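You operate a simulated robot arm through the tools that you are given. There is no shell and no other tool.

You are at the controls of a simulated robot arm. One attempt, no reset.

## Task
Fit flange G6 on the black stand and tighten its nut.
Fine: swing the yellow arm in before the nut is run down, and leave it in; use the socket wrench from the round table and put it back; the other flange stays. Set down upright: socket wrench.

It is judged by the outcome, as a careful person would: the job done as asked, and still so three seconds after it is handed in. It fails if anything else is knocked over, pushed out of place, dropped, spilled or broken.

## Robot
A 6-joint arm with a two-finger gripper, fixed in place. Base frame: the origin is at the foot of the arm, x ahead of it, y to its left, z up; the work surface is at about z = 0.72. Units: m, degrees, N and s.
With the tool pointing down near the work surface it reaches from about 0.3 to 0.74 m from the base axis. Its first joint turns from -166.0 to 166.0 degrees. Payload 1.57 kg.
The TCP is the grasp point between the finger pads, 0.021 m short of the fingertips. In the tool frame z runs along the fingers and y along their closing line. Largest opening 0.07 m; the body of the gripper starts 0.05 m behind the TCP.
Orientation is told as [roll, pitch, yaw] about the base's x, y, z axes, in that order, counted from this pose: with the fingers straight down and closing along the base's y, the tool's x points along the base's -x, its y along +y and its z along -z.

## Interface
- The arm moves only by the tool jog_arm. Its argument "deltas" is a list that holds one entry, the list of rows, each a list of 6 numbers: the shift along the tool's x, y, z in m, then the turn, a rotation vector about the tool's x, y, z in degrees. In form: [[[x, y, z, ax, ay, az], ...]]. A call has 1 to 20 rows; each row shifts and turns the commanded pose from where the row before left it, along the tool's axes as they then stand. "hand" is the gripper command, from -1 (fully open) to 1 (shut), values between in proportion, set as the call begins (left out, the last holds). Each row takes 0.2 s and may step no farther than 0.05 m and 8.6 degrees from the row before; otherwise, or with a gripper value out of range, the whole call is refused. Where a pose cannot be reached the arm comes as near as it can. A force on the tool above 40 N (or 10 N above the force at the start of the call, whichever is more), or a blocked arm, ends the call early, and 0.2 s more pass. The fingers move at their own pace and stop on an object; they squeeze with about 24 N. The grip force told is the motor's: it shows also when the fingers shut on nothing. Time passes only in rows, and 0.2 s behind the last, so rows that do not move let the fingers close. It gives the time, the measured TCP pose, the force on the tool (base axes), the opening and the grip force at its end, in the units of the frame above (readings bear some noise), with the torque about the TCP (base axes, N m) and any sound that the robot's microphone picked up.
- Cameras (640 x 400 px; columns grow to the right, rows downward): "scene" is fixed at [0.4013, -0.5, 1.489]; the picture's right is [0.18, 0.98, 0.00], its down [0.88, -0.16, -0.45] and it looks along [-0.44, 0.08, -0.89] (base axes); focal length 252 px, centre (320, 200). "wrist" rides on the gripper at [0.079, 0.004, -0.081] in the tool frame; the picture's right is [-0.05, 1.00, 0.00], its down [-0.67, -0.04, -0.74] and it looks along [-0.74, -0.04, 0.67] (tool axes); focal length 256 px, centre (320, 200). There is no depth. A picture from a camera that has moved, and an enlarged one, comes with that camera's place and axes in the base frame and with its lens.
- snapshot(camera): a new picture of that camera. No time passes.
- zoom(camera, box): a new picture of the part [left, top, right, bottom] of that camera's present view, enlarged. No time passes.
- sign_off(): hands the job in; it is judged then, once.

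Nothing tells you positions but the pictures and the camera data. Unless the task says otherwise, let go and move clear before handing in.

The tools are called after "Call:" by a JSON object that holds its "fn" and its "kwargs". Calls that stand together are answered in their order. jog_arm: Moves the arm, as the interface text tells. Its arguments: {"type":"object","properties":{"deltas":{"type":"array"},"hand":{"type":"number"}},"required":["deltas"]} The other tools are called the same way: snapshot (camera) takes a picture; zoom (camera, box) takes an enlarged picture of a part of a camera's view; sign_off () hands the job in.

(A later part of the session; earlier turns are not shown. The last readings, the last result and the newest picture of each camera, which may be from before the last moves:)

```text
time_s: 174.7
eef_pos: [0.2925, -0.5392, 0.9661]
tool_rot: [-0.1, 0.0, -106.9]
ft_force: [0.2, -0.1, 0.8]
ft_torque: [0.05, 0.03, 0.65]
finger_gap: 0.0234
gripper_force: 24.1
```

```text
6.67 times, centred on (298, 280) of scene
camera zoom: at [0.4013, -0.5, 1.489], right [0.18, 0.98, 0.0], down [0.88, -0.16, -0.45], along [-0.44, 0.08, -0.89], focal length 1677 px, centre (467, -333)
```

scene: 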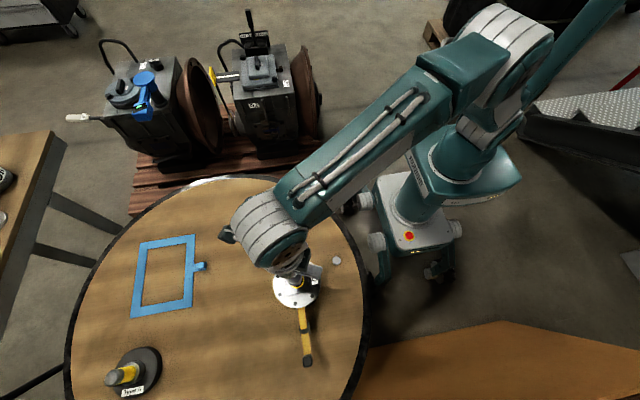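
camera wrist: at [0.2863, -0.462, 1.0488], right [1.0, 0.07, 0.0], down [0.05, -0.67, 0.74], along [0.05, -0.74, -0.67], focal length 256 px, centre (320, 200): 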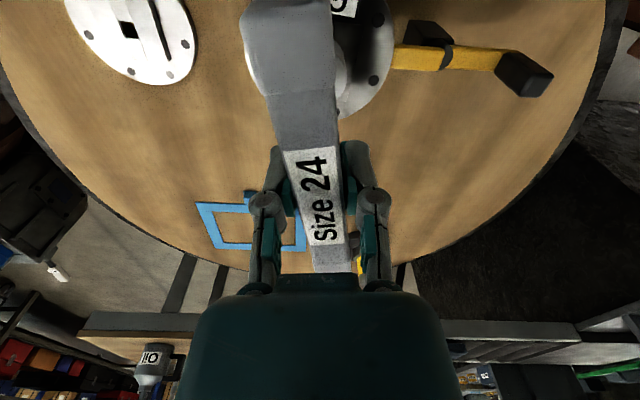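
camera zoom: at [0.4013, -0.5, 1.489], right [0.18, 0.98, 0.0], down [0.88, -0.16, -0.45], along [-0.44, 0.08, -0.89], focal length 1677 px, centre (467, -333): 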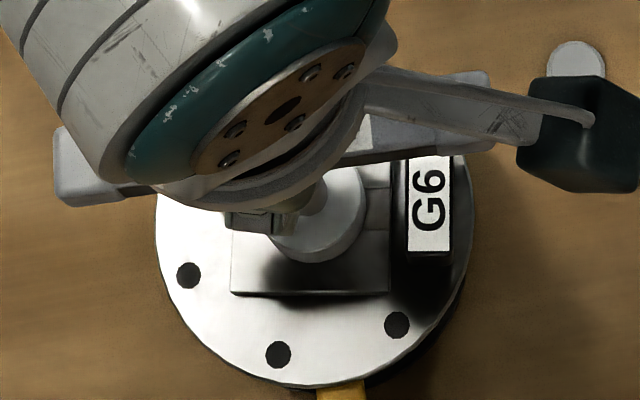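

Torque has reached 0.65 N·m but the handle now twists in the pads. For a firmer turn I'll let go, rise, and use the open fingers on opposite sides of the bar as a couple (no side load). First release and unwind.

Call:
{"fn": "jog_arm", "kwargs": {"deltas": [[[0, 0, 0, 0, 0, -6], [0, 0, 0, 0, 0, -6], [0, 0, 0, 0, 0, 0]]]}}

Call:
{"fn": "jog_arm", "kwargs": {"deltas": [[[0, 0, 0, 0, 0, 0], [0, 0, 0, 0, 0, 0], [0, 0, -0.01, 0, 0, 0], [0, 0, -0.02, 0, 0, 0], [0, 0, -0.03, 0, 0, 0], [0, 0, 0, 0, 0, 0]]], "hand": -0.14}}

Call:
{"fn": "zoom", "kwargs": {"camera": "scene", "box": [268, 240, 328, 310]}}

Call:
{"fn": "snapshot", "kwargs": {"camera": "wrist"}}

```text
time_s: 175.5
eef_pos: [0.2927, -0.5407, 0.967]
tool_rot: [0.1, 0.1, -94.8]
ft_force: [0.5, -0.1, 3.0]
ft_torque: [-0.03, -0.01, 0.15]
finger_gap: 0.0191
gripper_force: 24.5
```

```text
time_s: 176.9
eef_pos: [0.2923, -0.5398, 1.0277]
tool_rot: [-0.1, 0.0, -94.9]
ft_force: [-0.1, 0.4, 0.5]
ft_torque: [-0.02, -0.03, 0.01]
finger_gap: 0.0397
gripper_force: 0.1
```

```text
5.71 times, centred on (298, 275) of scene
camera zoom: at [0.4013, -0.5, 1.489], right [0.18, 0.98, 0.0], down [0.88, -0.16, -0.45], along [-0.44, 0.08, -0.89], focal length 1437 px, centre (446, -229)
```

zoom: 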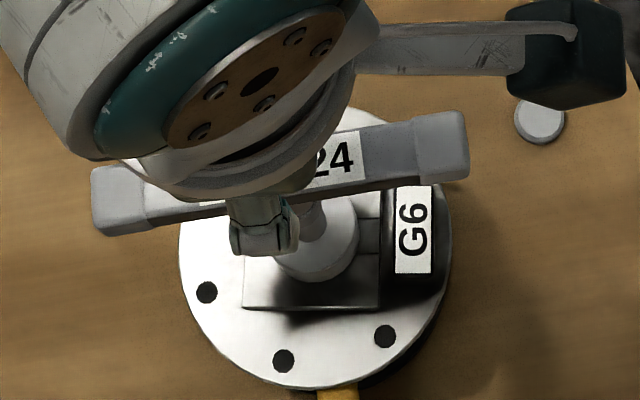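

```text
taken
camera wrist: at [0.3034, -0.4619, 1.1109], right [0.99, -0.14, 0.0], down [-0.09, -0.66, 0.74], along [-0.1, -0.74, -0.67], focal length 256 px, centre (320, 200)
```

wrist: 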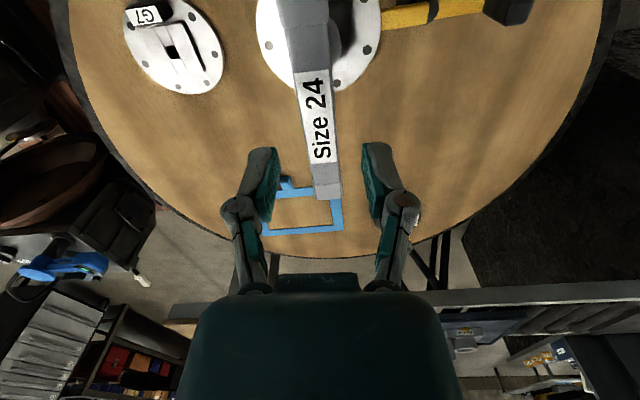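

The wrench stands on its own with the bar about along y. I'll turn the open gripper to 45° from the bar, centre over it, and check before lowering.

Call:
{"fn": "jog_arm", "kwargs": {"deltas": [[[0, 0, 0, 0, 0, 8], [0, 0, 0, 0, 0, 8], [0, 0, 0, 0, 0, 8], [0, 0, 0, 0, 0, 8], [0, 0, 0, 0, 0, 8], [0, 0, 0, 0, 0, 0]]], "hand": -1}}

Call:
{"fn": "snapshot", "kwargs": {"camera": "wrist"}}

Call:
{"fn": "zoom", "kwargs": {"camera": "wrist", "box": [220, 0, 420, 200]}}

```text
time_s: 178.3
eef_pos: [0.2921, -0.5398, 1.0262]
tool_rot: [-0.1, 0.0, -135.0]
ft_force: [0.5, -0.5, 0.1]
ft_torque: [-0.01, -0.03, -0.03]
finger_gap: 0.0701
gripper_force: 0.0
```

```text
taken
camera wrist: at [0.3514, -0.488, 1.1087], right [0.67, -0.74, 0.0], down [-0.5, -0.45, 0.75], along [-0.55, -0.5, -0.67], focal length 256 px, centre (320, 200)
```

wrist: 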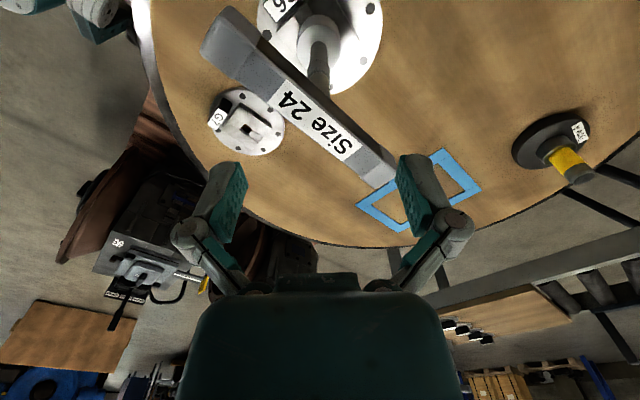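

```text
2.00 times, centred on (320, 100) of wrist
camera zoom: at [0.3514, -0.488, 1.1087], right [0.67, -0.74, 0.0], down [-0.5, -0.45, 0.75], along [-0.55, -0.5, -0.67], focal length 512 px, centre (320, 400)
```

zoom: 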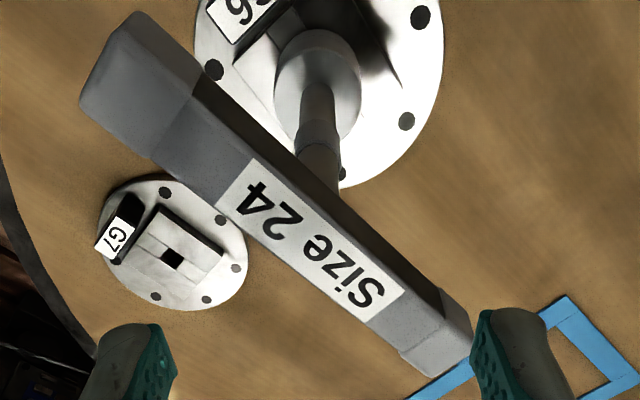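

The wrench is upright; the handle centre is 4 mm ahead of the TCP. I'll centre and lower the open fingers to either side of the bar.

Call:
{"fn": "jog_arm", "kwargs": {"deltas": [[[-0.0037, 0, 0.01, 0, 0, 0], [0, 0, 0.02, 0, 0, 0], [0, 0, 0.015, 0, 0, 0], [0, 0, 0.01, 0, 0, 0], [0, 0, 0.008, 0, 0, 0], [0, 0, 0, 0, 0, 0]]]}}

Call:
{"fn": "snapshot", "kwargs": {"camera": "wrist"}}

Call:
{"fn": "zoom", "kwargs": {"camera": "scene", "box": [268, 230, 338, 310]}}

```text
time_s: 179.7
eef_pos: [0.2903, -0.5429, 0.9639]
tool_rot: [-0.1, -0.1, -134.9]
ft_force: [0.0, 0.1, 0.3]
ft_torque: [-0.03, -0.04, -0.03]
finger_gap: 0.0697
gripper_force: 0.1
```

```text
taken
camera wrist: at [0.3487, -0.4909, 1.046], right [0.67, -0.74, 0.0], down [-0.49, -0.45, 0.75], along [-0.55, -0.5, -0.67], focal length 256 px, centre (320, 200)
```

wrist: 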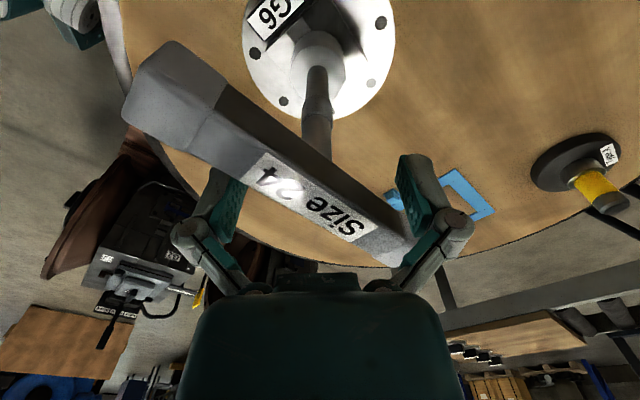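

```text
5.00 times, centred on (303, 270) of scene
camera zoom: at [0.4013, -0.5, 1.489], right [0.18, 0.98, 0.0], down [0.88, -0.16, -0.45], along [-0.44, 0.08, -0.89], focal length 1258 px, centre (405, -150)
```

zoom: 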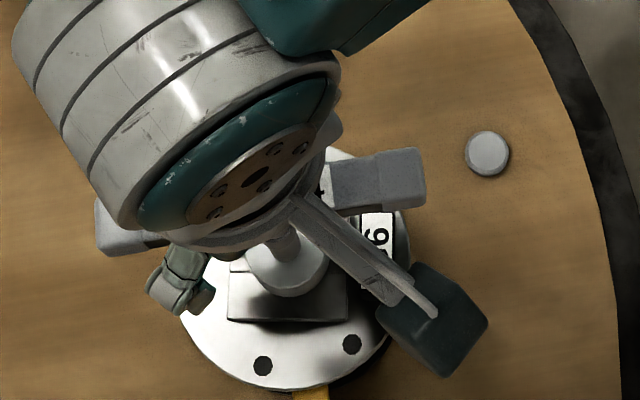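

Fingers are on opposite sides of the bar. Rotating clockwise until both touch.

Call:
{"fn": "jog_arm", "kwargs": {"deltas": [[[0, 0, 0, 0, 0, 5], [0, 0, 0, 0, 0, 5], [0, 0, 0, 0, 0, 0]]]}}

Call:
{"fn": "jog_arm", "kwargs": {"deltas": [[[0, 0, 0, 0, 0, 3], [0, 0, 0, 0, 0, 3], [0, 0, 0, 0, 0, 0]]]}}

Call:
{"fn": "jog_arm", "kwargs": {"deltas": [[[0, 0, 0, 0, 0, 3], [0, 0, 0, 0, 0, 3], [0, 0, 0, 0, 0, 0]]]}}

```text
time_s: 180.5
eef_pos: [0.2895, -0.5432, 0.9644]
tool_rot: [-0.1, 0.0, -144.8]
ft_force: [-0.4, -0.1, -0.3]
ft_torque: [-0.01, 0.02, -0.02]
finger_gap: 0.0699
gripper_force: 0.1
```

```text
time_s: 181.3
eef_pos: [0.2904, -0.5414, 0.9653]
tool_rot: [-0.1, 0.0, -150.9]
ft_force: [0.3, -0.1, -0.9]
ft_torque: [0.04, -0.02, 0.01]
finger_gap: 0.0698
gripper_force: 0.1
```

```text
time_s: 182.1
eef_pos: [0.2899, -0.5423, 0.963]
tool_rot: [-0.2, 0.0, -156.9]
ft_force: [0.0, 0.3, -1.9]
ft_torque: [0.07, -0.03, 0.72]
finger_gap: 0.0697
gripper_force: 0.1
```

Both fingers push as a clean couple: 0.72 N·m with almost no side force. A little further.

Call:
{"fn": "jog_arm", "kwargs": {"deltas": [[[0, 0, 0, 0, 0, 2], [0, 0, 0, 0, 0, 0]]]}}

Call:
{"fn": "jog_arm", "kwargs": {"deltas": [[[0, 0, 0, 0, 0, 2], [0, 0, 0, 0, 0, 0]]]}}

Call:
{"fn": "zoom", "kwargs": {"camera": "scene", "box": [268, 230, 338, 310]}}

```text
time_s: 182.7
eef_pos: [0.2897, -0.5431, 0.9644]
tool_rot: [-0.1, 0.0, -158.8]
ft_force: [0.2, 0.1, -2.4]
ft_torque: [-0.02, -0.02, 0.77]
finger_gap: 0.0701
gripper_force: 0.1
```

```text
time_s: 183.3
eef_pos: [0.2896, -0.5438, 0.9638]
tool_rot: [-0.1, 0.0, -160.9]
ft_force: [-0.4, -0.2, -2.5]
ft_torque: [0.01, -0.02, 0.75]
finger_gap: 0.0702
gripper_force: 0.0
```

```text
5.00 times, centred on (303, 270) of scene
camera zoom: at [0.4013, -0.5, 1.489], right [0.18, 0.98, 0.0], down [0.88, -0.16, -0.45], along [-0.44, 0.08, -0.89], focal length 1258 px, centre (405, -150)
```

zoom: 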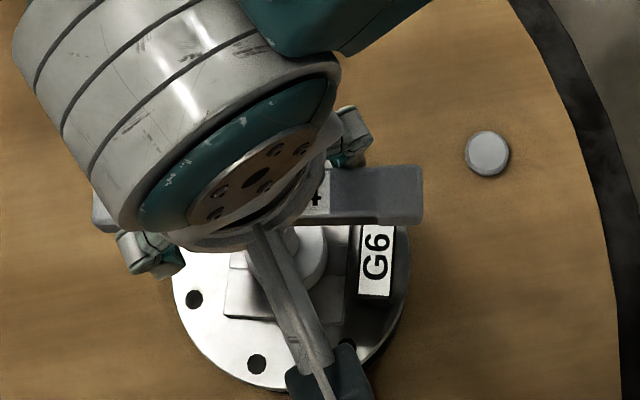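

Call:
{"fn": "jog_arm", "kwargs": {"deltas": [[[0, 0, 0, 0, 0, 2], [0, 0, 0, 0, 0, 2], [0, 0, 0, 0, 0, 0]]]}}

Call:
{"fn": "jog_arm", "kwargs": {"deltas": [[[0, 0, 0, 0, 0, 2], [0, 0, 0, 0, 0, 2], [0, 0, 0, 0, 0, 0]]]}}

Call:
{"fn": "zoom", "kwargs": {"camera": "scene", "box": [268, 250, 328, 310]}}

```text
time_s: 184.1
eef_pos: [0.29, -0.5431, 0.9633]
tool_rot: [-0.1, -0.1, -164.9]
ft_force: [1.3, 0.1, -2.0]
ft_torque: [0.01, 0.03, 0.87]
finger_gap: 0.07
gripper_force: 0.0
```

```text
time_s: 184.9
eef_pos: [0.2893, -0.5424, 0.9634]
tool_rot: [-0.1, -0.1, -169.0]
ft_force: [0.0, -0.2, -3.5]
ft_torque: [-0.01, 0.03, 0.89]
finger_gap: 0.07
gripper_force: 0.1
```

```text
6.67 times, centred on (298, 280) of scene
camera zoom: at [0.4013, -0.5, 1.489], right [0.18, 0.98, 0.0], down [0.88, -0.16, -0.45], along [-0.44, 0.08, -0.89], focal length 1677 px, centre (467, -333)
```

zoom: 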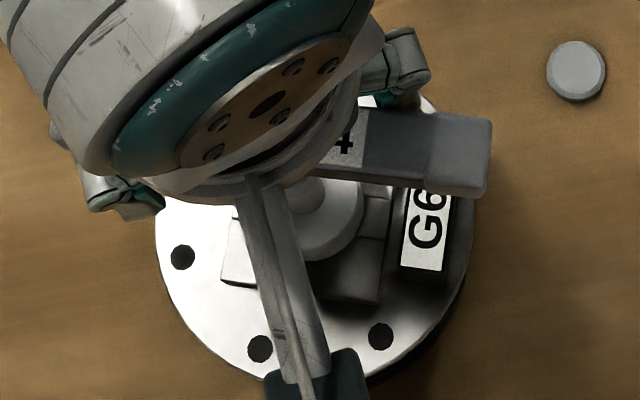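

The flange is turning slightly with the nut within its keyed play; I expect the square key to stop it soon. A few more small steps.

Call:
{"fn": "jog_arm", "kwargs": {"deltas": [[[0, 0, 0, 0, 0, 2], [0, 0, 0, 0, 0, 2], [0, 0, 0, 0, 0, 0]]]}}

Call:
{"fn": "zoom", "kwargs": {"camera": "scene", "box": [268, 250, 328, 310]}}

```text
time_s: 185.7
eef_pos: [0.289, -0.5441, 0.963]
tool_rot: [-0.1, 0.0, -172.8]
ft_force: [-1.3, 0.3, -3.4]
ft_torque: [0.02, -0.01, 1.0]
finger_gap: 0.0701
gripper_force: 0.1
```

```text
6.67 times, centred on (298, 280) of scene
camera zoom: at [0.4013, -0.5, 1.489], right [0.18, 0.98, 0.0], down [0.88, -0.16, -0.45], along [-0.44, 0.08, -0.89], focal length 1677 px, centre (467, -333)
```

zoom: 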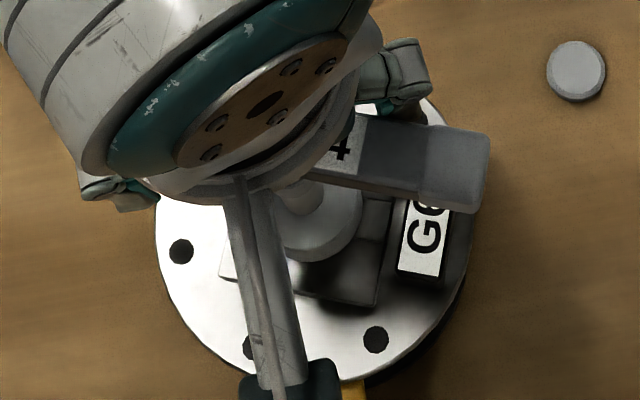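

The torque is now 1.0 N·m and rising steadily: the nut is tight. I'll back the fingers off the bar, rise and inspect.

Call:
{"fn": "jog_arm", "kwargs": {"deltas": [[[0, 0, 0, 0, 0, -5], [0, 0, 0, 0, 0, -5], [0, 0, 0, 0, 0, -5], [0, 0, 0, 0, 0, 0]]]}}

Call:
{"fn": "jog_arm", "kwargs": {"deltas": [[[0, 0, -0.02, 0, 0, 0], [0, 0, -0.03, 0, 0, 0], [0, 0, -0.02, 0, 0, 0], [0, 0, 0, 0, 0, 0]]]}}

Call:
{"fn": "snapshot", "kwargs": {"camera": "wrist"}}

Call:
{"fn": "zoom", "kwargs": {"camera": "wrist", "box": [220, 0, 420, 160]}}

Call:
{"fn": "zoom", "kwargs": {"camera": "scene", "box": [260, 240, 340, 310]}}

```text
time_s: 186.7
eef_pos: [0.2895, -0.543, 0.9647]
tool_rot: [-0.1, 0.0, -157.7]
ft_force: [0.6, 0.6, -0.5]
ft_torque: [0.01, -0.05, 0.0]
finger_gap: 0.07
gripper_force: 0.1
```

```text
time_s: 187.7
eef_pos: [0.29, -0.5433, 1.0342]
tool_rot: [-0.2, 0.1, -157.9]
ft_force: [0.3, -0.3, -0.3]
ft_torque: [-0.01, 0.01, -0.03]
finger_gap: 0.07
gripper_force: 0.1
```

```text
taken
camera wrist: at [0.3652, -0.5178, 1.1155], right [0.33, -0.95, 0.0], down [-0.63, -0.22, 0.75], along [-0.7, -0.24, -0.67], focal length 256 px, centre (320, 200)
```

wrist: 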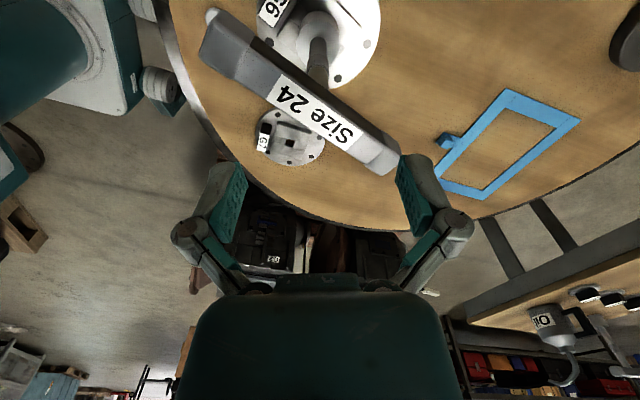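

```text
2.50 times, centred on (320, 80) of wrist
camera zoom: at [0.3652, -0.5178, 1.1155], right [0.33, -0.95, 0.0], down [-0.63, -0.22, 0.75], along [-0.7, -0.24, -0.67], focal length 640 px, centre (320, 500)
```

zoom: 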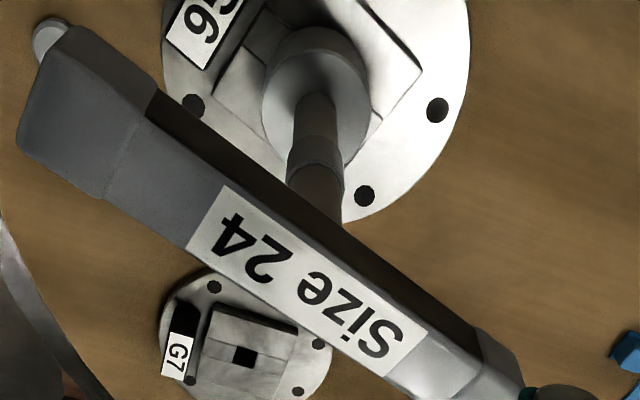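

```text
5.71 times, centred on (300, 275) of scene
camera zoom: at [0.4013, -0.5, 1.489], right [0.18, 0.98, 0.0], down [0.88, -0.16, -0.45], along [-0.44, 0.08, -0.89], focal length 1437 px, centre (434, -229)
```

zoom: 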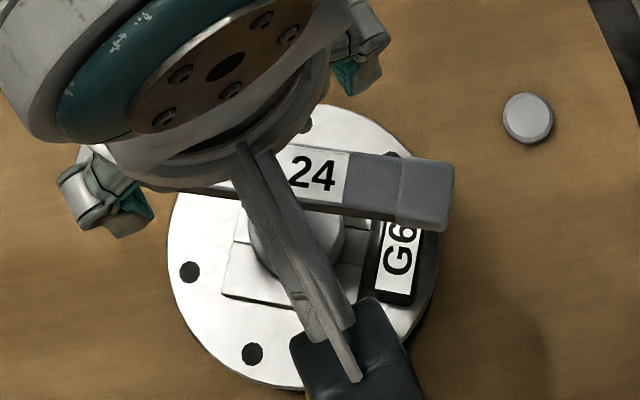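

The wrench is still upright on the nut. The flange turned about 20°, which matches the play of its square key. One more careful push will tell whether it's now solid.

Call:
{"fn": "jog_arm", "kwargs": {"deltas": [[[0, 0, 0.02, 0, 0, 0], [0, 0, 0.03, 0, 0, 0], [0, 0, 0.02, 0, 0, 0], [0, 0, 0, 0, 0, 5], [0, 0, 0, 0, 0, 4], [0, 0, 0, 0, 0, 3], [0, 0, 0, 0, 0, 0]]]}}

Call:
{"fn": "jog_arm", "kwargs": {"deltas": [[[0, 0, 0, 0, 0, 2], [0, 0, 0, 0, 0, 0]]]}}

Call:
{"fn": "jog_arm", "kwargs": {"deltas": [[[0, 0, 0, 0, 0, 2], [0, 0, 0, 0, 0, 0]]]}}

Call:
{"fn": "zoom", "kwargs": {"camera": "scene", "box": [268, 250, 328, 310]}}

```text
time_s: 189.3
eef_pos: [0.2909, -0.5425, 0.9634]
tool_rot: [-0.1, -0.2, -169.9]
ft_force: [0.3, 0.4, -1.0]
ft_torque: [-0.03, 0.03, 0.03]
finger_gap: 0.0698
gripper_force: 0.1
```

```text
time_s: 189.9
eef_pos: [0.2908, -0.5416, 0.964]
tool_rot: [-0.1, -0.1, -171.9]
ft_force: [-0.3, 0.3, -2.9]
ft_torque: [-0.01, -0.05, 0.47]
finger_gap: 0.0701
gripper_force: 0.1
```

```text
time_s: 190.5
eef_pos: [0.2912, -0.5427, 0.9644]
tool_rot: [-0.2, -0.1, -173.9]
ft_force: [-0.5, 0.3, -3.2]
ft_torque: [-0.04, -0.01, 0.74]
finger_gap: 0.0702
gripper_force: 0.0
```

```text
6.67 times, centred on (298, 280) of scene
camera zoom: at [0.4013, -0.5, 1.489], right [0.18, 0.98, 0.0], down [0.88, -0.16, -0.45], along [-0.44, 0.08, -0.89], focal length 1677 px, centre (467, -333)
```

zoom: 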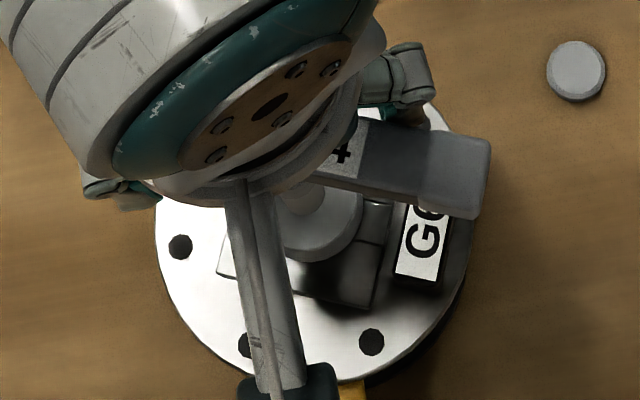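

Call:
{"fn": "jog_arm", "kwargs": {"deltas": [[[0, 0, 0, 0, 0, 2], [0, 0, 0, 0, 0, 0]]]}}

Call:
{"fn": "jog_arm", "kwargs": {"deltas": [[[0, 0, 0, 0, 0, 2], [0, 0, 0, 0, 0, 0]]]}}

Call:
{"fn": "jog_arm", "kwargs": {"deltas": [[[0, 0, 0, 0, 0, 2], [0, 0, 0, 0, 0, 0]]]}}

Call:
{"fn": "zoom", "kwargs": {"camera": "scene", "box": [268, 250, 328, 310]}}

```text
time_s: 191.1
eef_pos: [0.2895, -0.5429, 0.9644]
tool_rot: [-0.1, -0.2, -175.9]
ft_force: [-0.3, -0.2, -3.0]
ft_torque: [-0.02, 0.02, 0.9]
finger_gap: 0.0701
gripper_force: 0.1
```

```text
time_s: 191.7
eef_pos: [0.2902, -0.5422, 0.965]
tool_rot: [0.0, -0.1, -177.8]
ft_force: [-0.1, -0.1, -3.2]
ft_torque: [-0.01, 0.04, 0.94]
finger_gap: 0.07
gripper_force: 0.0
```

```text
time_s: 192.3
eef_pos: [0.29, -0.5426, 0.9642]
tool_rot: [-0.1, 0.0, -179.8]
ft_force: [0.3, 0.0, -3.3]
ft_torque: [0.0, 0.01, 1.04]
finger_gap: 0.07
gripper_force: 0.1
```

```text
6.67 times, centred on (298, 280) of scene
camera zoom: at [0.4013, -0.5, 1.489], right [0.18, 0.98, 0.0], down [0.88, -0.16, -0.45], along [-0.44, 0.08, -0.89], focal length 1677 px, centre (467, -333)
```

zoom: 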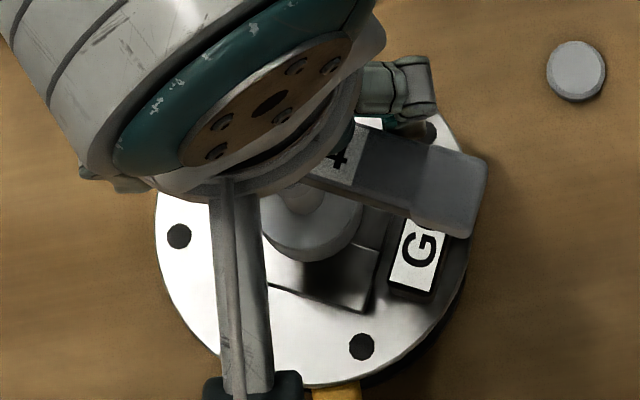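

At 1.04 N·m the nut and flange move as one, so the nut is tight. I'll back off, rise, and line up to grip the handle and take the wrench off.

Call:
{"fn": "jog_arm", "kwargs": {"deltas": [[[0, 0, 0, 0, 0, -5], [0, 0, 0, 0, 0, -5], [0, 0, 0, 0, 0, -5], [0, 0, -0.02, 0, 0, 0], [0, 0, -0.03, 0, 0, 0], [0, 0, -0.02, 0, 0, 0], [0, 0, 0, 0, 0, -8], [0, 0, 0, 0, 0, -8], [0, 0, 0, 0, 0, -8], [0, 0, 0, 0, 0, -8], [0, 0, 0, 0, 0, -8], [0, 0, 0, 0, 0, -8], [0, 0, 0, 0, 0, -7], [0, 0, 0, 0, 0, 0]]]}}

Call:
{"fn": "jog_arm", "kwargs": {"deltas": [[[0, 0, 0, 0, 0, 0]]], "hand": -0.14}}

Call:
{"fn": "snapshot", "kwargs": {"camera": "wrist"}}

Call:
{"fn": "zoom", "kwargs": {"camera": "wrist", "box": [230, 40, 410, 220]}}

Call:
{"fn": "zoom", "kwargs": {"camera": "scene", "box": [260, 240, 340, 310]}}

```text
time_s: 195.3
eef_pos: [0.2901, -0.5422, 1.0335]
tool_rot: [-0.2, 0.0, -109.8]
ft_force: [0.9, 0.7, 0.3]
ft_torque: [-0.02, 0.02, 0.02]
finger_gap: 0.0705
gripper_force: 0.1
```

```text
time_s: 195.7
eef_pos: [0.2895, -0.542, 1.0341]
tool_rot: [-0.1, 0.0, -109.8]
ft_force: [0.0, -0.5, 0.4]
ft_torque: [-0.02, 0.01, 0.05]
finger_gap: 0.04
gripper_force: 0.1
```

```text
taken
camera wrist: at [0.3208, -0.4707, 1.116], right [0.92, -0.39, 0.0], down [-0.26, -0.62, 0.74], along [-0.29, -0.69, -0.67], focal length 256 px, centre (320, 200)
```

wrist: 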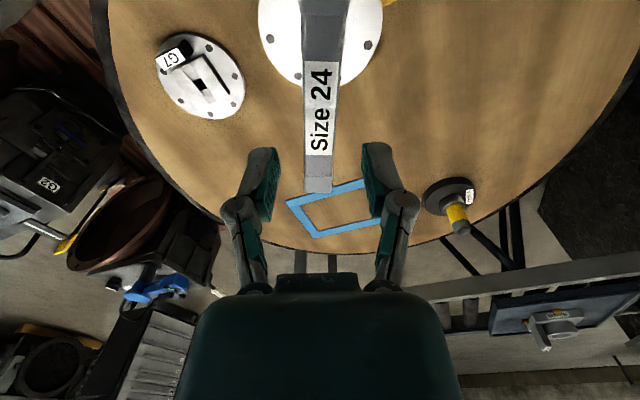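

```text
2.22 times, centred on (320, 130) of wrist
camera zoom: at [0.3208, -0.4707, 1.116], right [0.92, -0.39, 0.0], down [-0.26, -0.62, 0.74], along [-0.29, -0.69, -0.67], focal length 569 px, centre (320, 356)
```

zoom: 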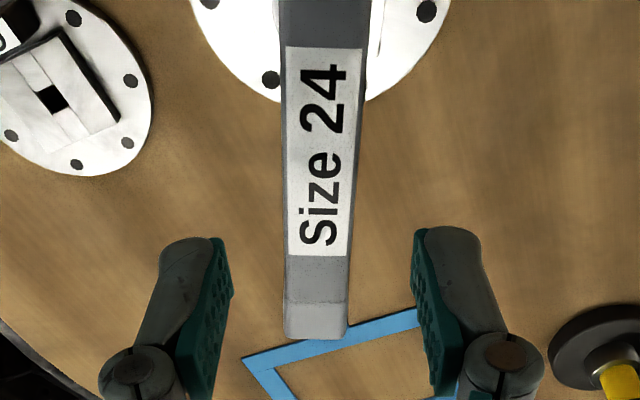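

```text
5.71 times, centred on (300, 275) of scene
camera zoom: at [0.4013, -0.5, 1.489], right [0.18, 0.98, 0.0], down [0.88, -0.16, -0.45], along [-0.44, 0.08, -0.89], focal length 1437 px, centre (434, -229)
```

zoom: 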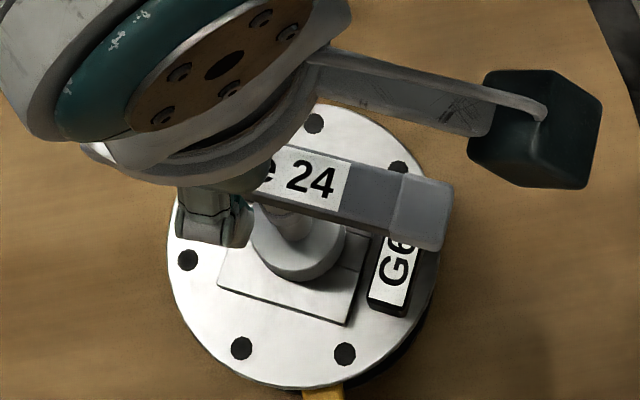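

The bar is at about 66°, centred under the gripper. I'll align, descend and grip.

Call:
{"fn": "jog_arm", "kwargs": {"deltas": [[[0, 0, 0.01, 0, 0, 3.8], [0, 0, 0.02, 0, 0, 0], [0, 0, 0.02, 0, 0, 0], [0, 0, 0.012, 0, 0, 0], [0, 0, 0.006, 0, 0, 0], [0, 0, 0, 0, 0, 0]]]}}

Call:
{"fn": "zoom", "kwargs": {"camera": "wrist", "box": [240, 100, 400, 280]}}

```text
time_s: 197.1
eef_pos: [0.2905, -0.543, 0.9647]
tool_rot: [-0.2, -0.1, -113.7]
ft_force: [0.1, 0.0, 0.0]
ft_torque: [0.0, 0.01, 0.01]
finger_gap: 0.0398
gripper_force: 0.0
```

```text
2.22 times, centred on (320, 190) of wrist
camera zoom: at [0.3267, -0.473, 1.0464], right [0.89, -0.45, 0.0], down [-0.3, -0.6, 0.74], along [-0.34, -0.66, -0.67], focal length 569 px, centre (320, 222)
```

zoom: 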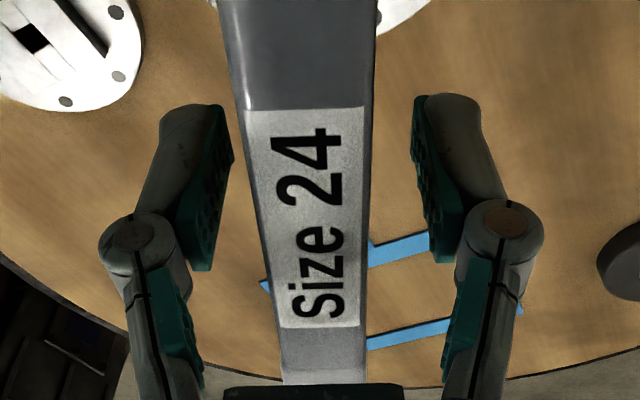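

Call:
{"fn": "jog_arm", "kwargs": {"deltas": [[[0, 0, 0, 0, 0, 0], [0, 0, 0, 0, 0, 0], [0, 0, 0, 0, 0, 0]]], "hand": 1}}

Call:
{"fn": "jog_arm", "kwargs": {"deltas": [[[0, 0, -0.002, 0, 0, 0], [0, 0, -0.004, 0, 0, 0], [0, 0, -0.006, 0, 0, 0], [0, 0, 0, 0, 0, 0]]]}}

Call:
{"fn": "zoom", "kwargs": {"camera": "scene", "box": [260, 240, 340, 310]}}

```text
time_s: 197.9
eef_pos: [0.2907, -0.5431, 0.9653]
tool_rot: [0.0, -0.1, -113.8]
ft_force: [0.9, -0.1, 7.1]
ft_torque: [0.01, -0.05, -0.06]
finger_gap: 0.0189
gripper_force: 24.3
```

```text
time_s: 198.9
eef_pos: [0.29, -0.5432, 0.9766]
tool_rot: [-0.1, 0.0, -113.7]
ft_force: [0.4, -0.6, -2.9]
ft_torque: [-0.03, -0.01, -0.03]
finger_gap: 0.0189
gripper_force: 24.0
```

```text
5.71 times, centred on (300, 275) of scene
camera zoom: at [0.4013, -0.5, 1.489], right [0.18, 0.98, 0.0], down [0.88, -0.16, -0.45], along [-0.44, 0.08, -0.89], focal length 1437 px, centre (434, -229)
```

zoom: 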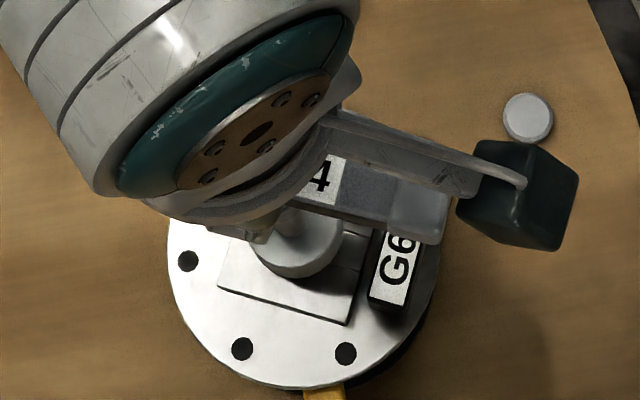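

The wrench lifts freely off the nut. Raising it clear.

Call:
{"fn": "jog_arm", "kwargs": {"deltas": [[[0, 0, -0.01, 0, 0, 0], [0, 0, -0.02, 0, 0, 0], [0, 0, -0.02, 0, 0, 0], [0, 0, -0.01, 0, 0, 0], [0, 0, 0, 0, 0, -6], [0, 0, 0, 0, 0, -6], [0, 0, 0, 0, 0, -6], [0, 0, 0, 0, 0, -5.7], [0, 0, 0, 0, 0, 0]]]}}

Call:
{"fn": "snapshot", "kwargs": {"camera": "scene"}}

Call:
{"fn": "zoom", "kwargs": {"camera": "wrist", "box": [220, 40, 420, 280]}}

```text
time_s: 200.9
eef_pos: [0.2906, -0.5436, 1.0368]
tool_rot: [-0.1, 0.1, -89.9]
ft_force: [-0.2, 0.2, -3.0]
ft_torque: [-0.01, -0.01, -0.03]
finger_gap: 0.0187
gripper_force: 24.2
```

```text
taken
```

scene: 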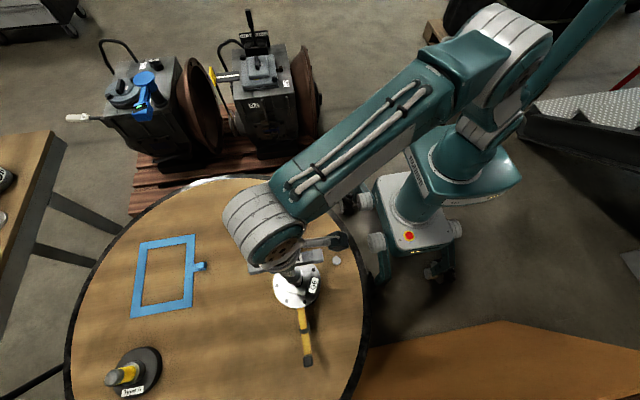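

```text
1.67 times, centred on (320, 160) of wrist
camera zoom: at [0.294, -0.4651, 1.1193], right [1.0, -0.05, 0.0], down [-0.03, -0.67, 0.74], along [-0.04, -0.74, -0.67], focal length 427 px, centre (320, 267)
```

zoom: 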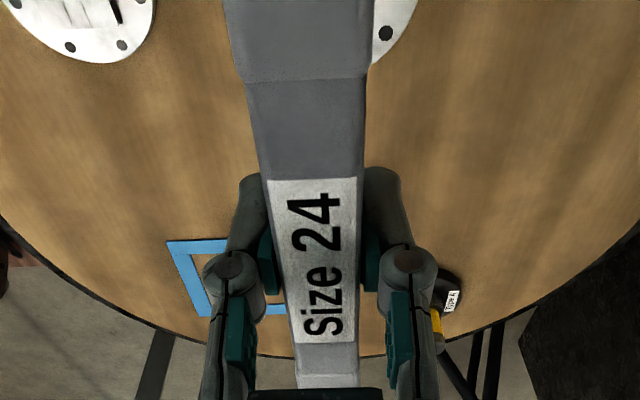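

Now carrying the wrench back over its peg.

Call:
{"fn": "jog_arm", "kwargs": {"deltas": [[[0.0304, -0.0135, 0, 0, 0, 0], [0.0304, -0.0135, 0, 0, 0, 0], [0.0304, -0.0135, 0, 0, 0, 0], [0.0304, -0.0135, 0, 0, 0, 0], [0, 0, 0, 0, 0, 0], [0, 0, 0.04, 0, 0, 0], [0, 0, 0.04, 0, 0, 0], [0, 0, 0, 0, 0, 0]]]}}

Call:
{"fn": "zoom", "kwargs": {"camera": "scene", "box": [300, 220, 380, 290]}}

Call:
{"fn": "zoom", "kwargs": {"camera": "scene", "box": [320, 245, 356, 275]}}

Call:
{"fn": "zoom", "kwargs": {"camera": "scene", "box": [265, 250, 335, 320]}}

```text
time_s: 202.7
eef_pos: [0.2362, -0.4217, 0.9584]
tool_rot: [0.0, -0.1, -90.0]
ft_force: [0.0, 0.1, -3.4]
ft_torque: [-0.01, 0.01, -0.02]
finger_gap: 0.0186
gripper_force: 24.0
```

```text
5.71 times, centred on (340, 255) of scene
camera zoom: at [0.4013, -0.5, 1.489], right [0.18, 0.98, 0.0], down [0.88, -0.16, -0.45], along [-0.44, 0.08, -0.89], focal length 1437 px, centre (206, -114)
```

zoom: 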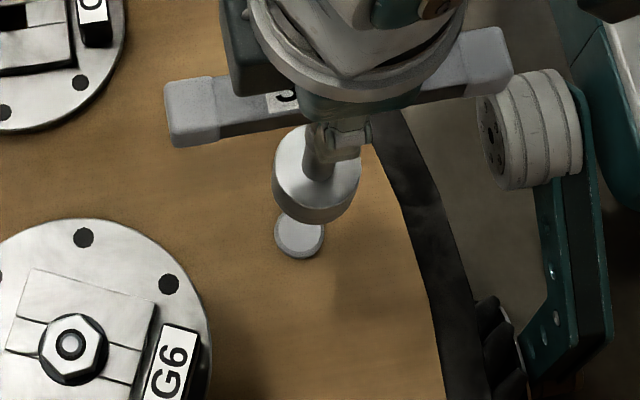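

```text
13.33 times, centred on (338, 260) of scene
camera zoom: at [0.4013, -0.5, 1.489], right [0.18, 0.98, 0.0], down [0.88, -0.16, -0.45], along [-0.44, 0.08, -0.89], focal length 3353 px, centre (80, -600)
```

zoom: 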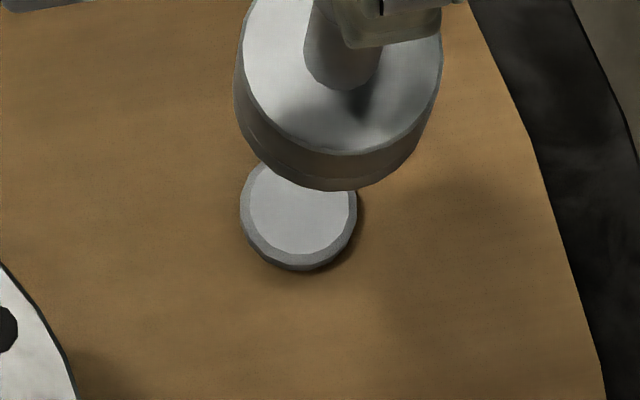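

```text
5.71 times, centred on (300, 285) of scene
camera zoom: at [0.4013, -0.5, 1.489], right [0.18, 0.98, 0.0], down [0.88, -0.16, -0.45], along [-0.44, 0.08, -0.89], focal length 1437 px, centre (434, -286)
```

zoom: 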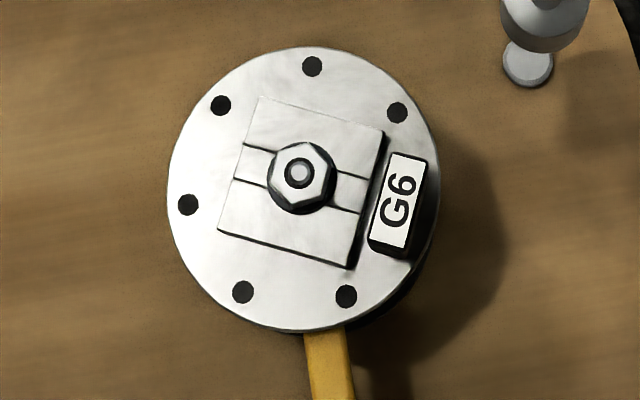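

The nut's collar no longer shows yellow, a sign that it's tight. The socket is within a millimetre of its peg; lowering it now.

Call:
{"fn": "jog_arm", "kwargs": {"deltas": [[[-0.0004, 0.0003, 0.03, 0, 0, 0], [0, 0, 0.025, 0, 0, 0], [0, 0, 0.015, 0, 0, 0], [0, 0, 0, 0, 0, 0]]]}}

Call:
{"fn": "zoom", "kwargs": {"camera": "scene", "box": [320, 240, 356, 275]}}

Call:
{"fn": "zoom", "kwargs": {"camera": "scene", "box": [285, 275, 310, 300]}}

```text
time_s: 203.7
eef_pos: [0.2348, -0.4216, 0.887]
tool_rot: [-0.1, 0.0, -90.0]
ft_force: [0.2, -0.3, -3.8]
ft_torque: [0.0, -0.02, 0.03]
finger_gap: 0.0189
gripper_force: 23.9
```

```text
11.43 times, centred on (338, 258) of scene
camera zoom: at [0.4013, -0.5, 1.489], right [0.18, 0.98, 0.0], down [0.88, -0.16, -0.45], along [-0.44, 0.08, -0.89], focal length 2874 px, centre (114, -457)
```

zoom: 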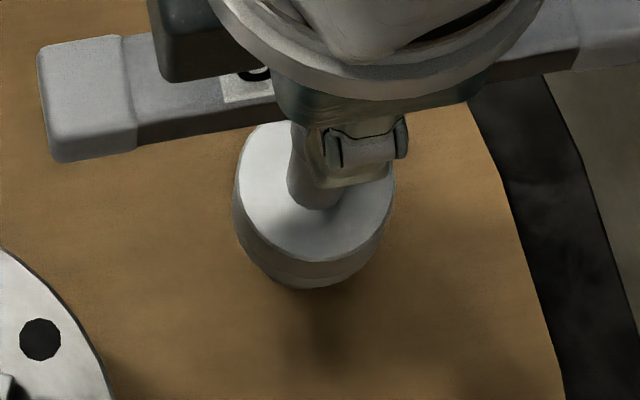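

```text
16.00 times, centred on (298, 288) of scene
camera zoom: at [0.4013, -0.5, 1.489], right [0.18, 0.98, 0.0], down [0.88, -0.16, -0.45], along [-0.44, 0.08, -0.89], focal length 4024 px, centre (680, -1200)
```

zoom: 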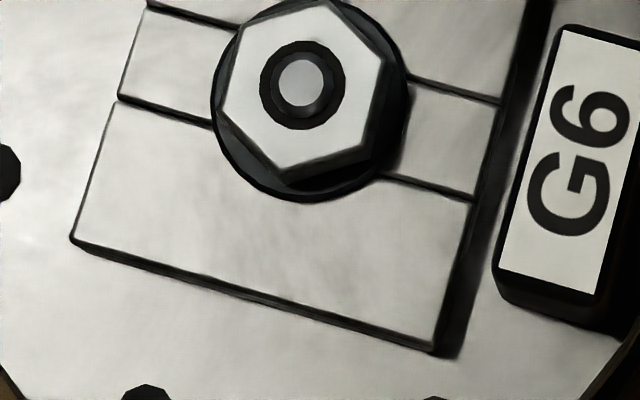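

The nut looks fully down with the stud tip showing. Lowering the wrench over its peg in small steps.

Call:
{"fn": "jog_arm", "kwargs": {"deltas": [[[0, 0, 0.004, 0, 0, 0], [0, 0, 0.004, 0, 0, 0], [0, 0, 0.003, 0, 0, 0], [0, 0, 0, 0, 0, 0]]]}}

Call:
{"fn": "jog_arm", "kwargs": {"deltas": [[[0, 0, 0.002, 0, 0, 0], [0, 0, 0.002, 0, 0, 0], [0, 0, 0, 0, 0, 0]]]}}

Call:
{"fn": "jog_arm", "kwargs": {"deltas": [[[0, 0, 0.002, 0, 0, 0], [0, 0, 0.002, 0, 0, 0], [0, 0, 0, 0, 0, 0]]]}}

```text
time_s: 204.7
eef_pos: [0.2344, -0.4222, 0.8771]
tool_rot: [-0.1, 0.1, -89.9]
ft_force: [0.1, -0.3, -2.7]
ft_torque: [0.01, 0.0, -0.01]
finger_gap: 0.0189
gripper_force: 24.4
```

```text
time_s: 205.5
eef_pos: [0.2345, -0.4217, 0.8728]
tool_rot: [-0.1, 0.1, -90.0]
ft_force: [-1.1, 0.6, -2.5]
ft_torque: [-0.03, -0.01, 0.02]
finger_gap: 0.0188
gripper_force: 23.7
```

```text
time_s: 206.3
eef_pos: [0.2359, -0.4216, 0.8686]
tool_rot: [-0.1, 0.2, -90.0]
ft_force: [0.7, -0.3, -2.4]
ft_torque: [-0.04, 0.01, -0.03]
finger_gap: 0.019
gripper_force: 23.8
```

Call:
{"fn": "jog_arm", "kwargs": {"deltas": [[[0, 0, 0.001, 0, 0, 0], [0, 0, 0.001, 0, 0, 0], [0, 0, 0.001, 0, 0, 0], [0, 0, 0, 0, 0, 0]]]}}

Call:
{"fn": "jog_arm", "kwargs": {"deltas": [[[0, 0, 0.001, 0, 0, 0], [0, 0, 0.001, 0, 0, 0], [0, 0, 0.001, 0, 0, 0], [0, 0, 0, 0, 0, 0]]]}}

Call:
{"fn": "jog_arm", "kwargs": {"deltas": [[[0, 0, 0.001, 0, 0, 0], [0, 0, 0.001, 0, 0, 0], [0, 0, 0, 0, 0, 0]]]}}

Call:
{"fn": "zoom", "kwargs": {"camera": "scene", "box": [300, 220, 380, 290]}}

```text
time_s: 207.3
eef_pos: [0.2363, -0.4221, 0.8663]
tool_rot: [-0.1, 0.1, -90.1]
ft_force: [-0.5, -0.1, -2.9]
ft_torque: [-0.02, 0.01, 0.02]
finger_gap: 0.0189
gripper_force: 24.6
```

```text
time_s: 208.3
eef_pos: [0.2368, -0.4224, 0.862]
tool_rot: [-0.1, 0.1, -90.0]
ft_force: [0.3, -0.2, -3.4]
ft_torque: [-0.03, 0.0, -0.02]
finger_gap: 0.0188
gripper_force: 24.2
```

```text
time_s: 209.1
eef_pos: [0.2361, -0.4203, 0.8606]
tool_rot: [-0.1, 0.0, -90.0]
ft_force: [-0.1, -0.4, -3.1]
ft_torque: [0.01, 0.0, 0.0]
finger_gap: 0.0188
gripper_force: 24.5
```

```text
5.71 times, centred on (340, 255) of scene
camera zoom: at [0.4013, -0.5, 1.489], right [0.18, 0.98, 0.0], down [0.88, -0.16, -0.45], along [-0.44, 0.08, -0.89], focal length 1437 px, centre (206, -114)
```

zoom: 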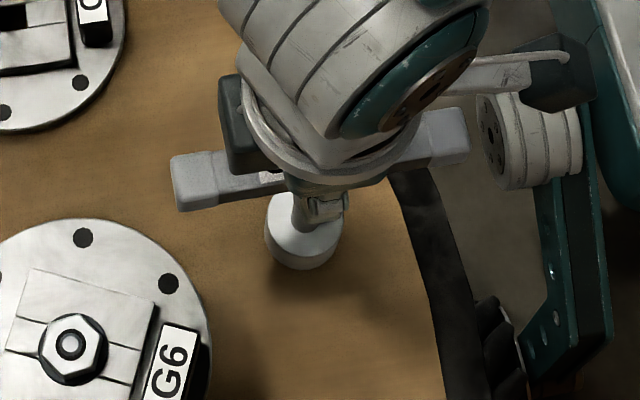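

Call:
{"fn": "jog_arm", "kwargs": {"deltas": [[[0, 0, 0.001, 0, 0, 0], [0, 0, 0, 0, 0, 0]]]}}

Call:
{"fn": "jog_arm", "kwargs": {"deltas": [[[0, 0, 0.001, 0, 0, 0], [0, 0, 0, 0, 0, 0]]]}}

Call:
{"fn": "jog_arm", "kwargs": {"deltas": [[[0, 0, 0.001, 0, 0, 0], [0, 0, 0, 0, 0, 0]]]}}

```text
time_s: 209.7
eef_pos: [0.2359, -0.422, 0.8591]
tool_rot: [-0.1, 0.1, -90.0]
ft_force: [0.0, 0.2, -2.8]
ft_torque: [-0.02, 0.01, 0.02]
finger_gap: 0.019
gripper_force: 24.0
```

```text
time_s: 210.3
eef_pos: [0.2361, -0.4216, 0.8579]
tool_rot: [-0.1, 0.0, -90.0]
ft_force: [0.0, -0.3, -3.4]
ft_torque: [0.04, -0.01, -0.03]
finger_gap: 0.0186
gripper_force: 24.1
```

```text
time_s: 210.9
eef_pos: [0.2364, -0.4229, 0.8585]
tool_rot: [-0.1, 0.1, -90.0]
ft_force: [-0.1, 0.3, -3.0]
ft_torque: [0.0, 0.0, 0.0]
finger_gap: 0.0188
gripper_force: 24.5
```

Call:
{"fn": "jog_arm", "kwargs": {"deltas": [[[0, 0, 0.0007, 0, 0, 0], [0, 0, 0, 0, 0, 0]]]}}

Call:
{"fn": "jog_arm", "kwargs": {"deltas": [[[0, 0, 0.0007, 0, 0, 0], [0, 0, 0, 0, 0, 0]]]}}

Call:
{"fn": "jog_arm", "kwargs": {"deltas": [[[0, 0, 0.0007, 0, 0, 0], [0, 0, 0, 0, 0, 0]]]}}

Call:
{"fn": "jog_arm", "kwargs": {"deltas": [[[0, 0, 0.0007, 0, 0, 0], [0, 0, 0, 0, 0, 0]]]}}

```text
time_s: 211.5
eef_pos: [0.2369, -0.4217, 0.8561]
tool_rot: [-0.1, 0.1, -90.0]
ft_force: [1.9, 1.0, -2.9]
ft_torque: [-0.05, -0.02, 0.02]
finger_gap: 0.019
gripper_force: 23.8
```

```text
time_s: 212.1
eef_pos: [0.236, -0.4215, 0.8556]
tool_rot: [0.0, 0.0, -90.0]
ft_force: [1.0, 0.9, -3.0]
ft_torque: [0.02, 0.01, 0.0]
finger_gap: 0.0186
gripper_force: 24.2
```

```text
time_s: 212.7
eef_pos: [0.2363, -0.4216, 0.8562]
tool_rot: [-0.1, 0.1, -90.0]
ft_force: [-0.1, -0.4, -3.4]
ft_torque: [0.0, 0.0, 0.0]
finger_gap: 0.0187
gripper_force: 24.2
```

```text
time_s: 213.3
eef_pos: [0.237, -0.4215, 0.8548]
tool_rot: [-0.1, 0.1, -90.2]
ft_force: [-0.2, 0.4, -2.4]
ft_torque: [-0.02, 0.02, 0.0]
finger_gap: 0.0188
gripper_force: 24.6
```

Call:
{"fn": "jog_arm", "kwargs": {"deltas": [[[0, 0, 0.0007, 0, 0, 0], [0, 0, 0, 0, 0, 0]]]}}

Call:
{"fn": "jog_arm", "kwargs": {"deltas": [[[0, 0, 0.0007, 0, 0, 0], [0, 0, 0, 0, 0, 0]]]}}

Call:
{"fn": "jog_arm", "kwargs": {"deltas": [[[0, 0, 0.0007, 0, 0, 0], [0, 0, 0, 0, 0, 0]]]}}

Call:
{"fn": "jog_arm", "kwargs": {"deltas": [[[0, 0, 0.0007, 0, 0, 0], [0, 0, 0, 0, 0, 0]]]}}

```text
time_s: 213.9
eef_pos: [0.2365, -0.4213, 0.8536]
tool_rot: [-0.1, 0.1, -90.0]
ft_force: [-0.7, 0.8, -0.6]
ft_torque: [0.04, 0.03, 0.04]
finger_gap: 0.0189
gripper_force: 23.7
```

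```text
time_s: 214.5
eef_pos: [0.2347, -0.4216, 0.8553]
tool_rot: [0.0, -0.1, -90.0]
ft_force: [-1.3, -0.4, 7.8]
ft_torque: [0.06, 0.02, 0.04]
finger_gap: 0.0189
gripper_force: 24.1
```

```text
time_s: 215.1
eef_pos: [0.2353, -0.4216, 0.8543]
tool_rot: [0.0, 0.0, -90.0]
ft_force: [0.9, 0.1, 15.7]
ft_torque: [0.26, 0.0, -0.01]
finger_gap: 0.0188
gripper_force: 24.3
```

```text
time_s: 215.7
eef_pos: [0.2358, -0.4209, 0.8549]
tool_rot: [0.0, -0.3, -90.1]
ft_force: [2.1, -1.7, 23.5]
ft_torque: [-0.05, 0.01, -0.01]
finger_gap: 0.019
gripper_force: 24.0
```

Contact: the wrench is down on the table over its peg. I'll relieve the pressure, release and lift away.

Call:
{"fn": "jog_arm", "kwargs": {"deltas": [[[0, 0, -0.0015, 0, 0, 0], [0, 0, 0, 0, 0, 0]]]}}

Call:
{"fn": "jog_arm", "kwargs": {"deltas": [[[0, 0, 0, 0, 0, 0], [0, 0, 0, 0, 0, 0], [0, 0, 0, 0, 0, 0]]], "hand": -0.14}}

Call:
{"fn": "jog_arm", "kwargs": {"deltas": [[[0, 0, -0.01, 0, 0, 0], [0, 0, -0.02, 0, 0, 0], [0, 0, -0.03, 0, 0, 0], [0, 0, -0.04, 0, 0, 0], [0, 0, -0.04, 0, 0, 0], [0, 0, 0, 0, 0, 0]]]}}

Call:
{"fn": "snapshot", "kwargs": {"camera": "wrist"}}

Call:
{"fn": "zoom", "kwargs": {"camera": "scene", "box": [300, 220, 380, 290]}}

```text
time_s: 216.3
eef_pos: [0.2349, -0.4218, 0.8542]
tool_rot: [0.0, 0.1, -90.0]
ft_force: [2.7, -3.8, 15.9]
ft_torque: [-0.48, -0.1, 0.06]
finger_gap: 0.0191
gripper_force: 24.4
```

```text
time_s: 217.1
eef_pos: [0.2355, -0.4212, 0.853]
tool_rot: [-0.1, 0.1, -90.0]
ft_force: [-0.6, -0.3, -0.4]
ft_torque: [0.01, -0.02, -0.02]
finger_gap: 0.0399
gripper_force: 0.2
```

```text
time_s: 218.5
eef_pos: [0.2352, -0.4219, 0.9942]
tool_rot: [-0.1, 0.1, -89.9]
ft_force: [0.0, 0.1, -0.3]
ft_torque: [-0.01, -0.01, 0.0]
finger_gap: 0.04
gripper_force: 0.0
```

```text
taken
camera wrist: at [0.2391, -0.3434, 1.0757], right [1.0, -0.05, 0.0], down [-0.03, -0.67, 0.74], along [-0.04, -0.74, -0.67], focal length 256 px, centre (320, 200)
```

wrist: 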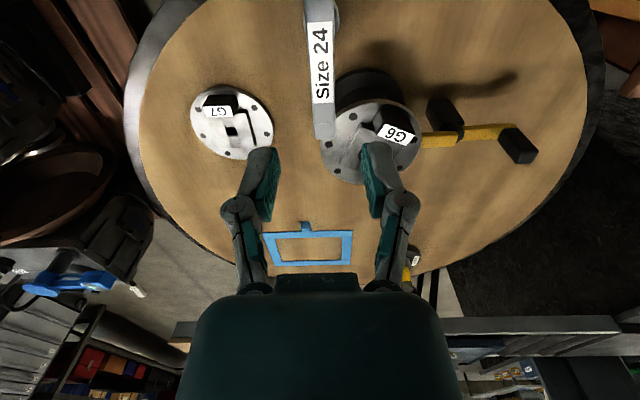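

```text
5.71 times, centred on (340, 255) of scene
camera zoom: at [0.4013, -0.5, 1.489], right [0.18, 0.98, 0.0], down [0.88, -0.16, -0.45], along [-0.44, 0.08, -0.89], focal length 1437 px, centre (206, -114)
```

zoom: 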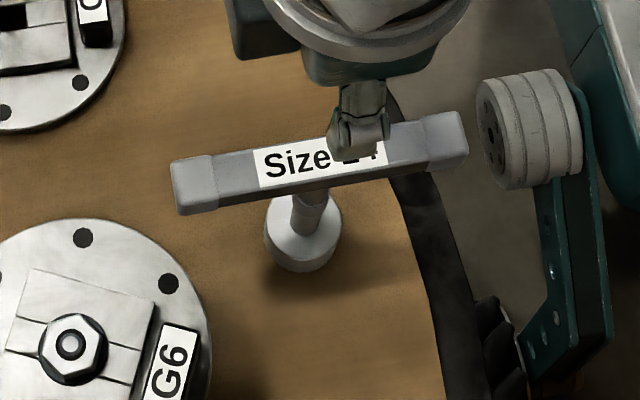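

The wrench is back upright on its peg. I'll move clear and take a low side view of the flange, nut and arm to verify the fit.

Call:
{"fn": "jog_arm", "kwargs": {"deltas": [[[0.0213, 0.0367, 0, 0, 0, 0], [0.0213, 0.0367, 0, 0, 0, 0], [0.0213, 0.0367, 0, 0, 0, 0], [0, 0, 0.04, 0, 0, 0], [0, 0, 0, 0, -8.4, 0], [0, 0, 0, 0, -8.4, 0], [0, 0, 0, 0, -8.4, 0], [0, 0, 0, 0, -8.4, 0], [0, 0, 0, 0, -8.4, 0], [0.0301, 0, 0.0334, 0, 0, 0], [0.0301, 0, 0.0334, 0, 0, 0], [0.025, 0, 0.028, 0, 0, 0], [0, 0, 0, 0, 0, 0]]]}}

Call:
{"fn": "snapshot", "kwargs": {"camera": "wrist"}}

Call:
{"fn": "zoom", "kwargs": {"camera": "wrist", "box": [220, 130, 400, 250]}}

Call:
{"fn": "snapshot", "kwargs": {"camera": "scene"}}

```text
time_s: 221.3
eef_pos: [0.3463, -0.3582, 0.8261]
tool_rot: [-0.1, -42.0, -89.9]
ft_force: [-0.1, 0.9, 0.4]
ft_torque: [0.01, -0.02, 0.01]
finger_gap: 0.0399
gripper_force: 0.0
```

```text
taken
camera wrist: at [0.3505, -0.2462, 0.834], right [1.0, -0.04, 0.03], down [-0.03, 0.0, 1.0], along [-0.04, -1.0, 0.0], focal length 256 px, centre (320, 200)
```

wrist: 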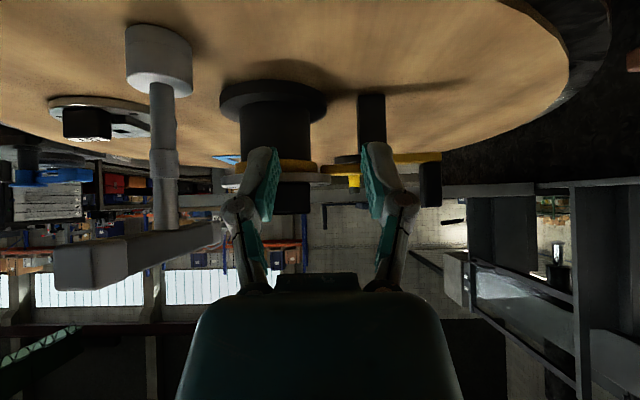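

```text
3.33 times, centred on (310, 190) of wrist
camera zoom: at [0.3505, -0.2462, 0.834], right [1.0, -0.04, 0.03], down [-0.03, 0.0, 1.0], along [-0.04, -1.0, 0.0], focal length 853 px, centre (353, 233)
```

zoom: 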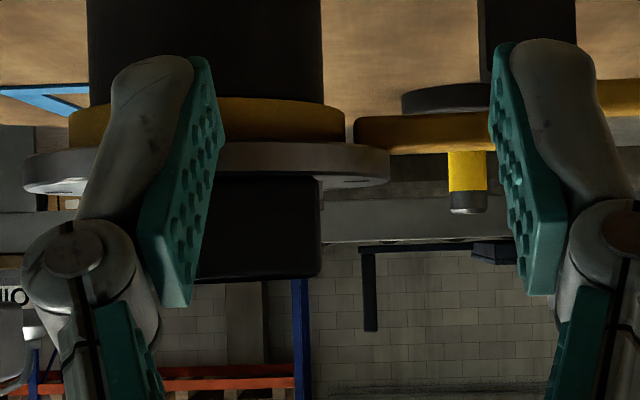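

```text
taken
```

scene: 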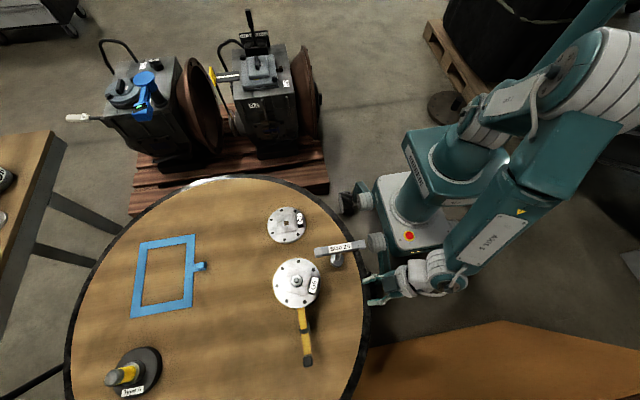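

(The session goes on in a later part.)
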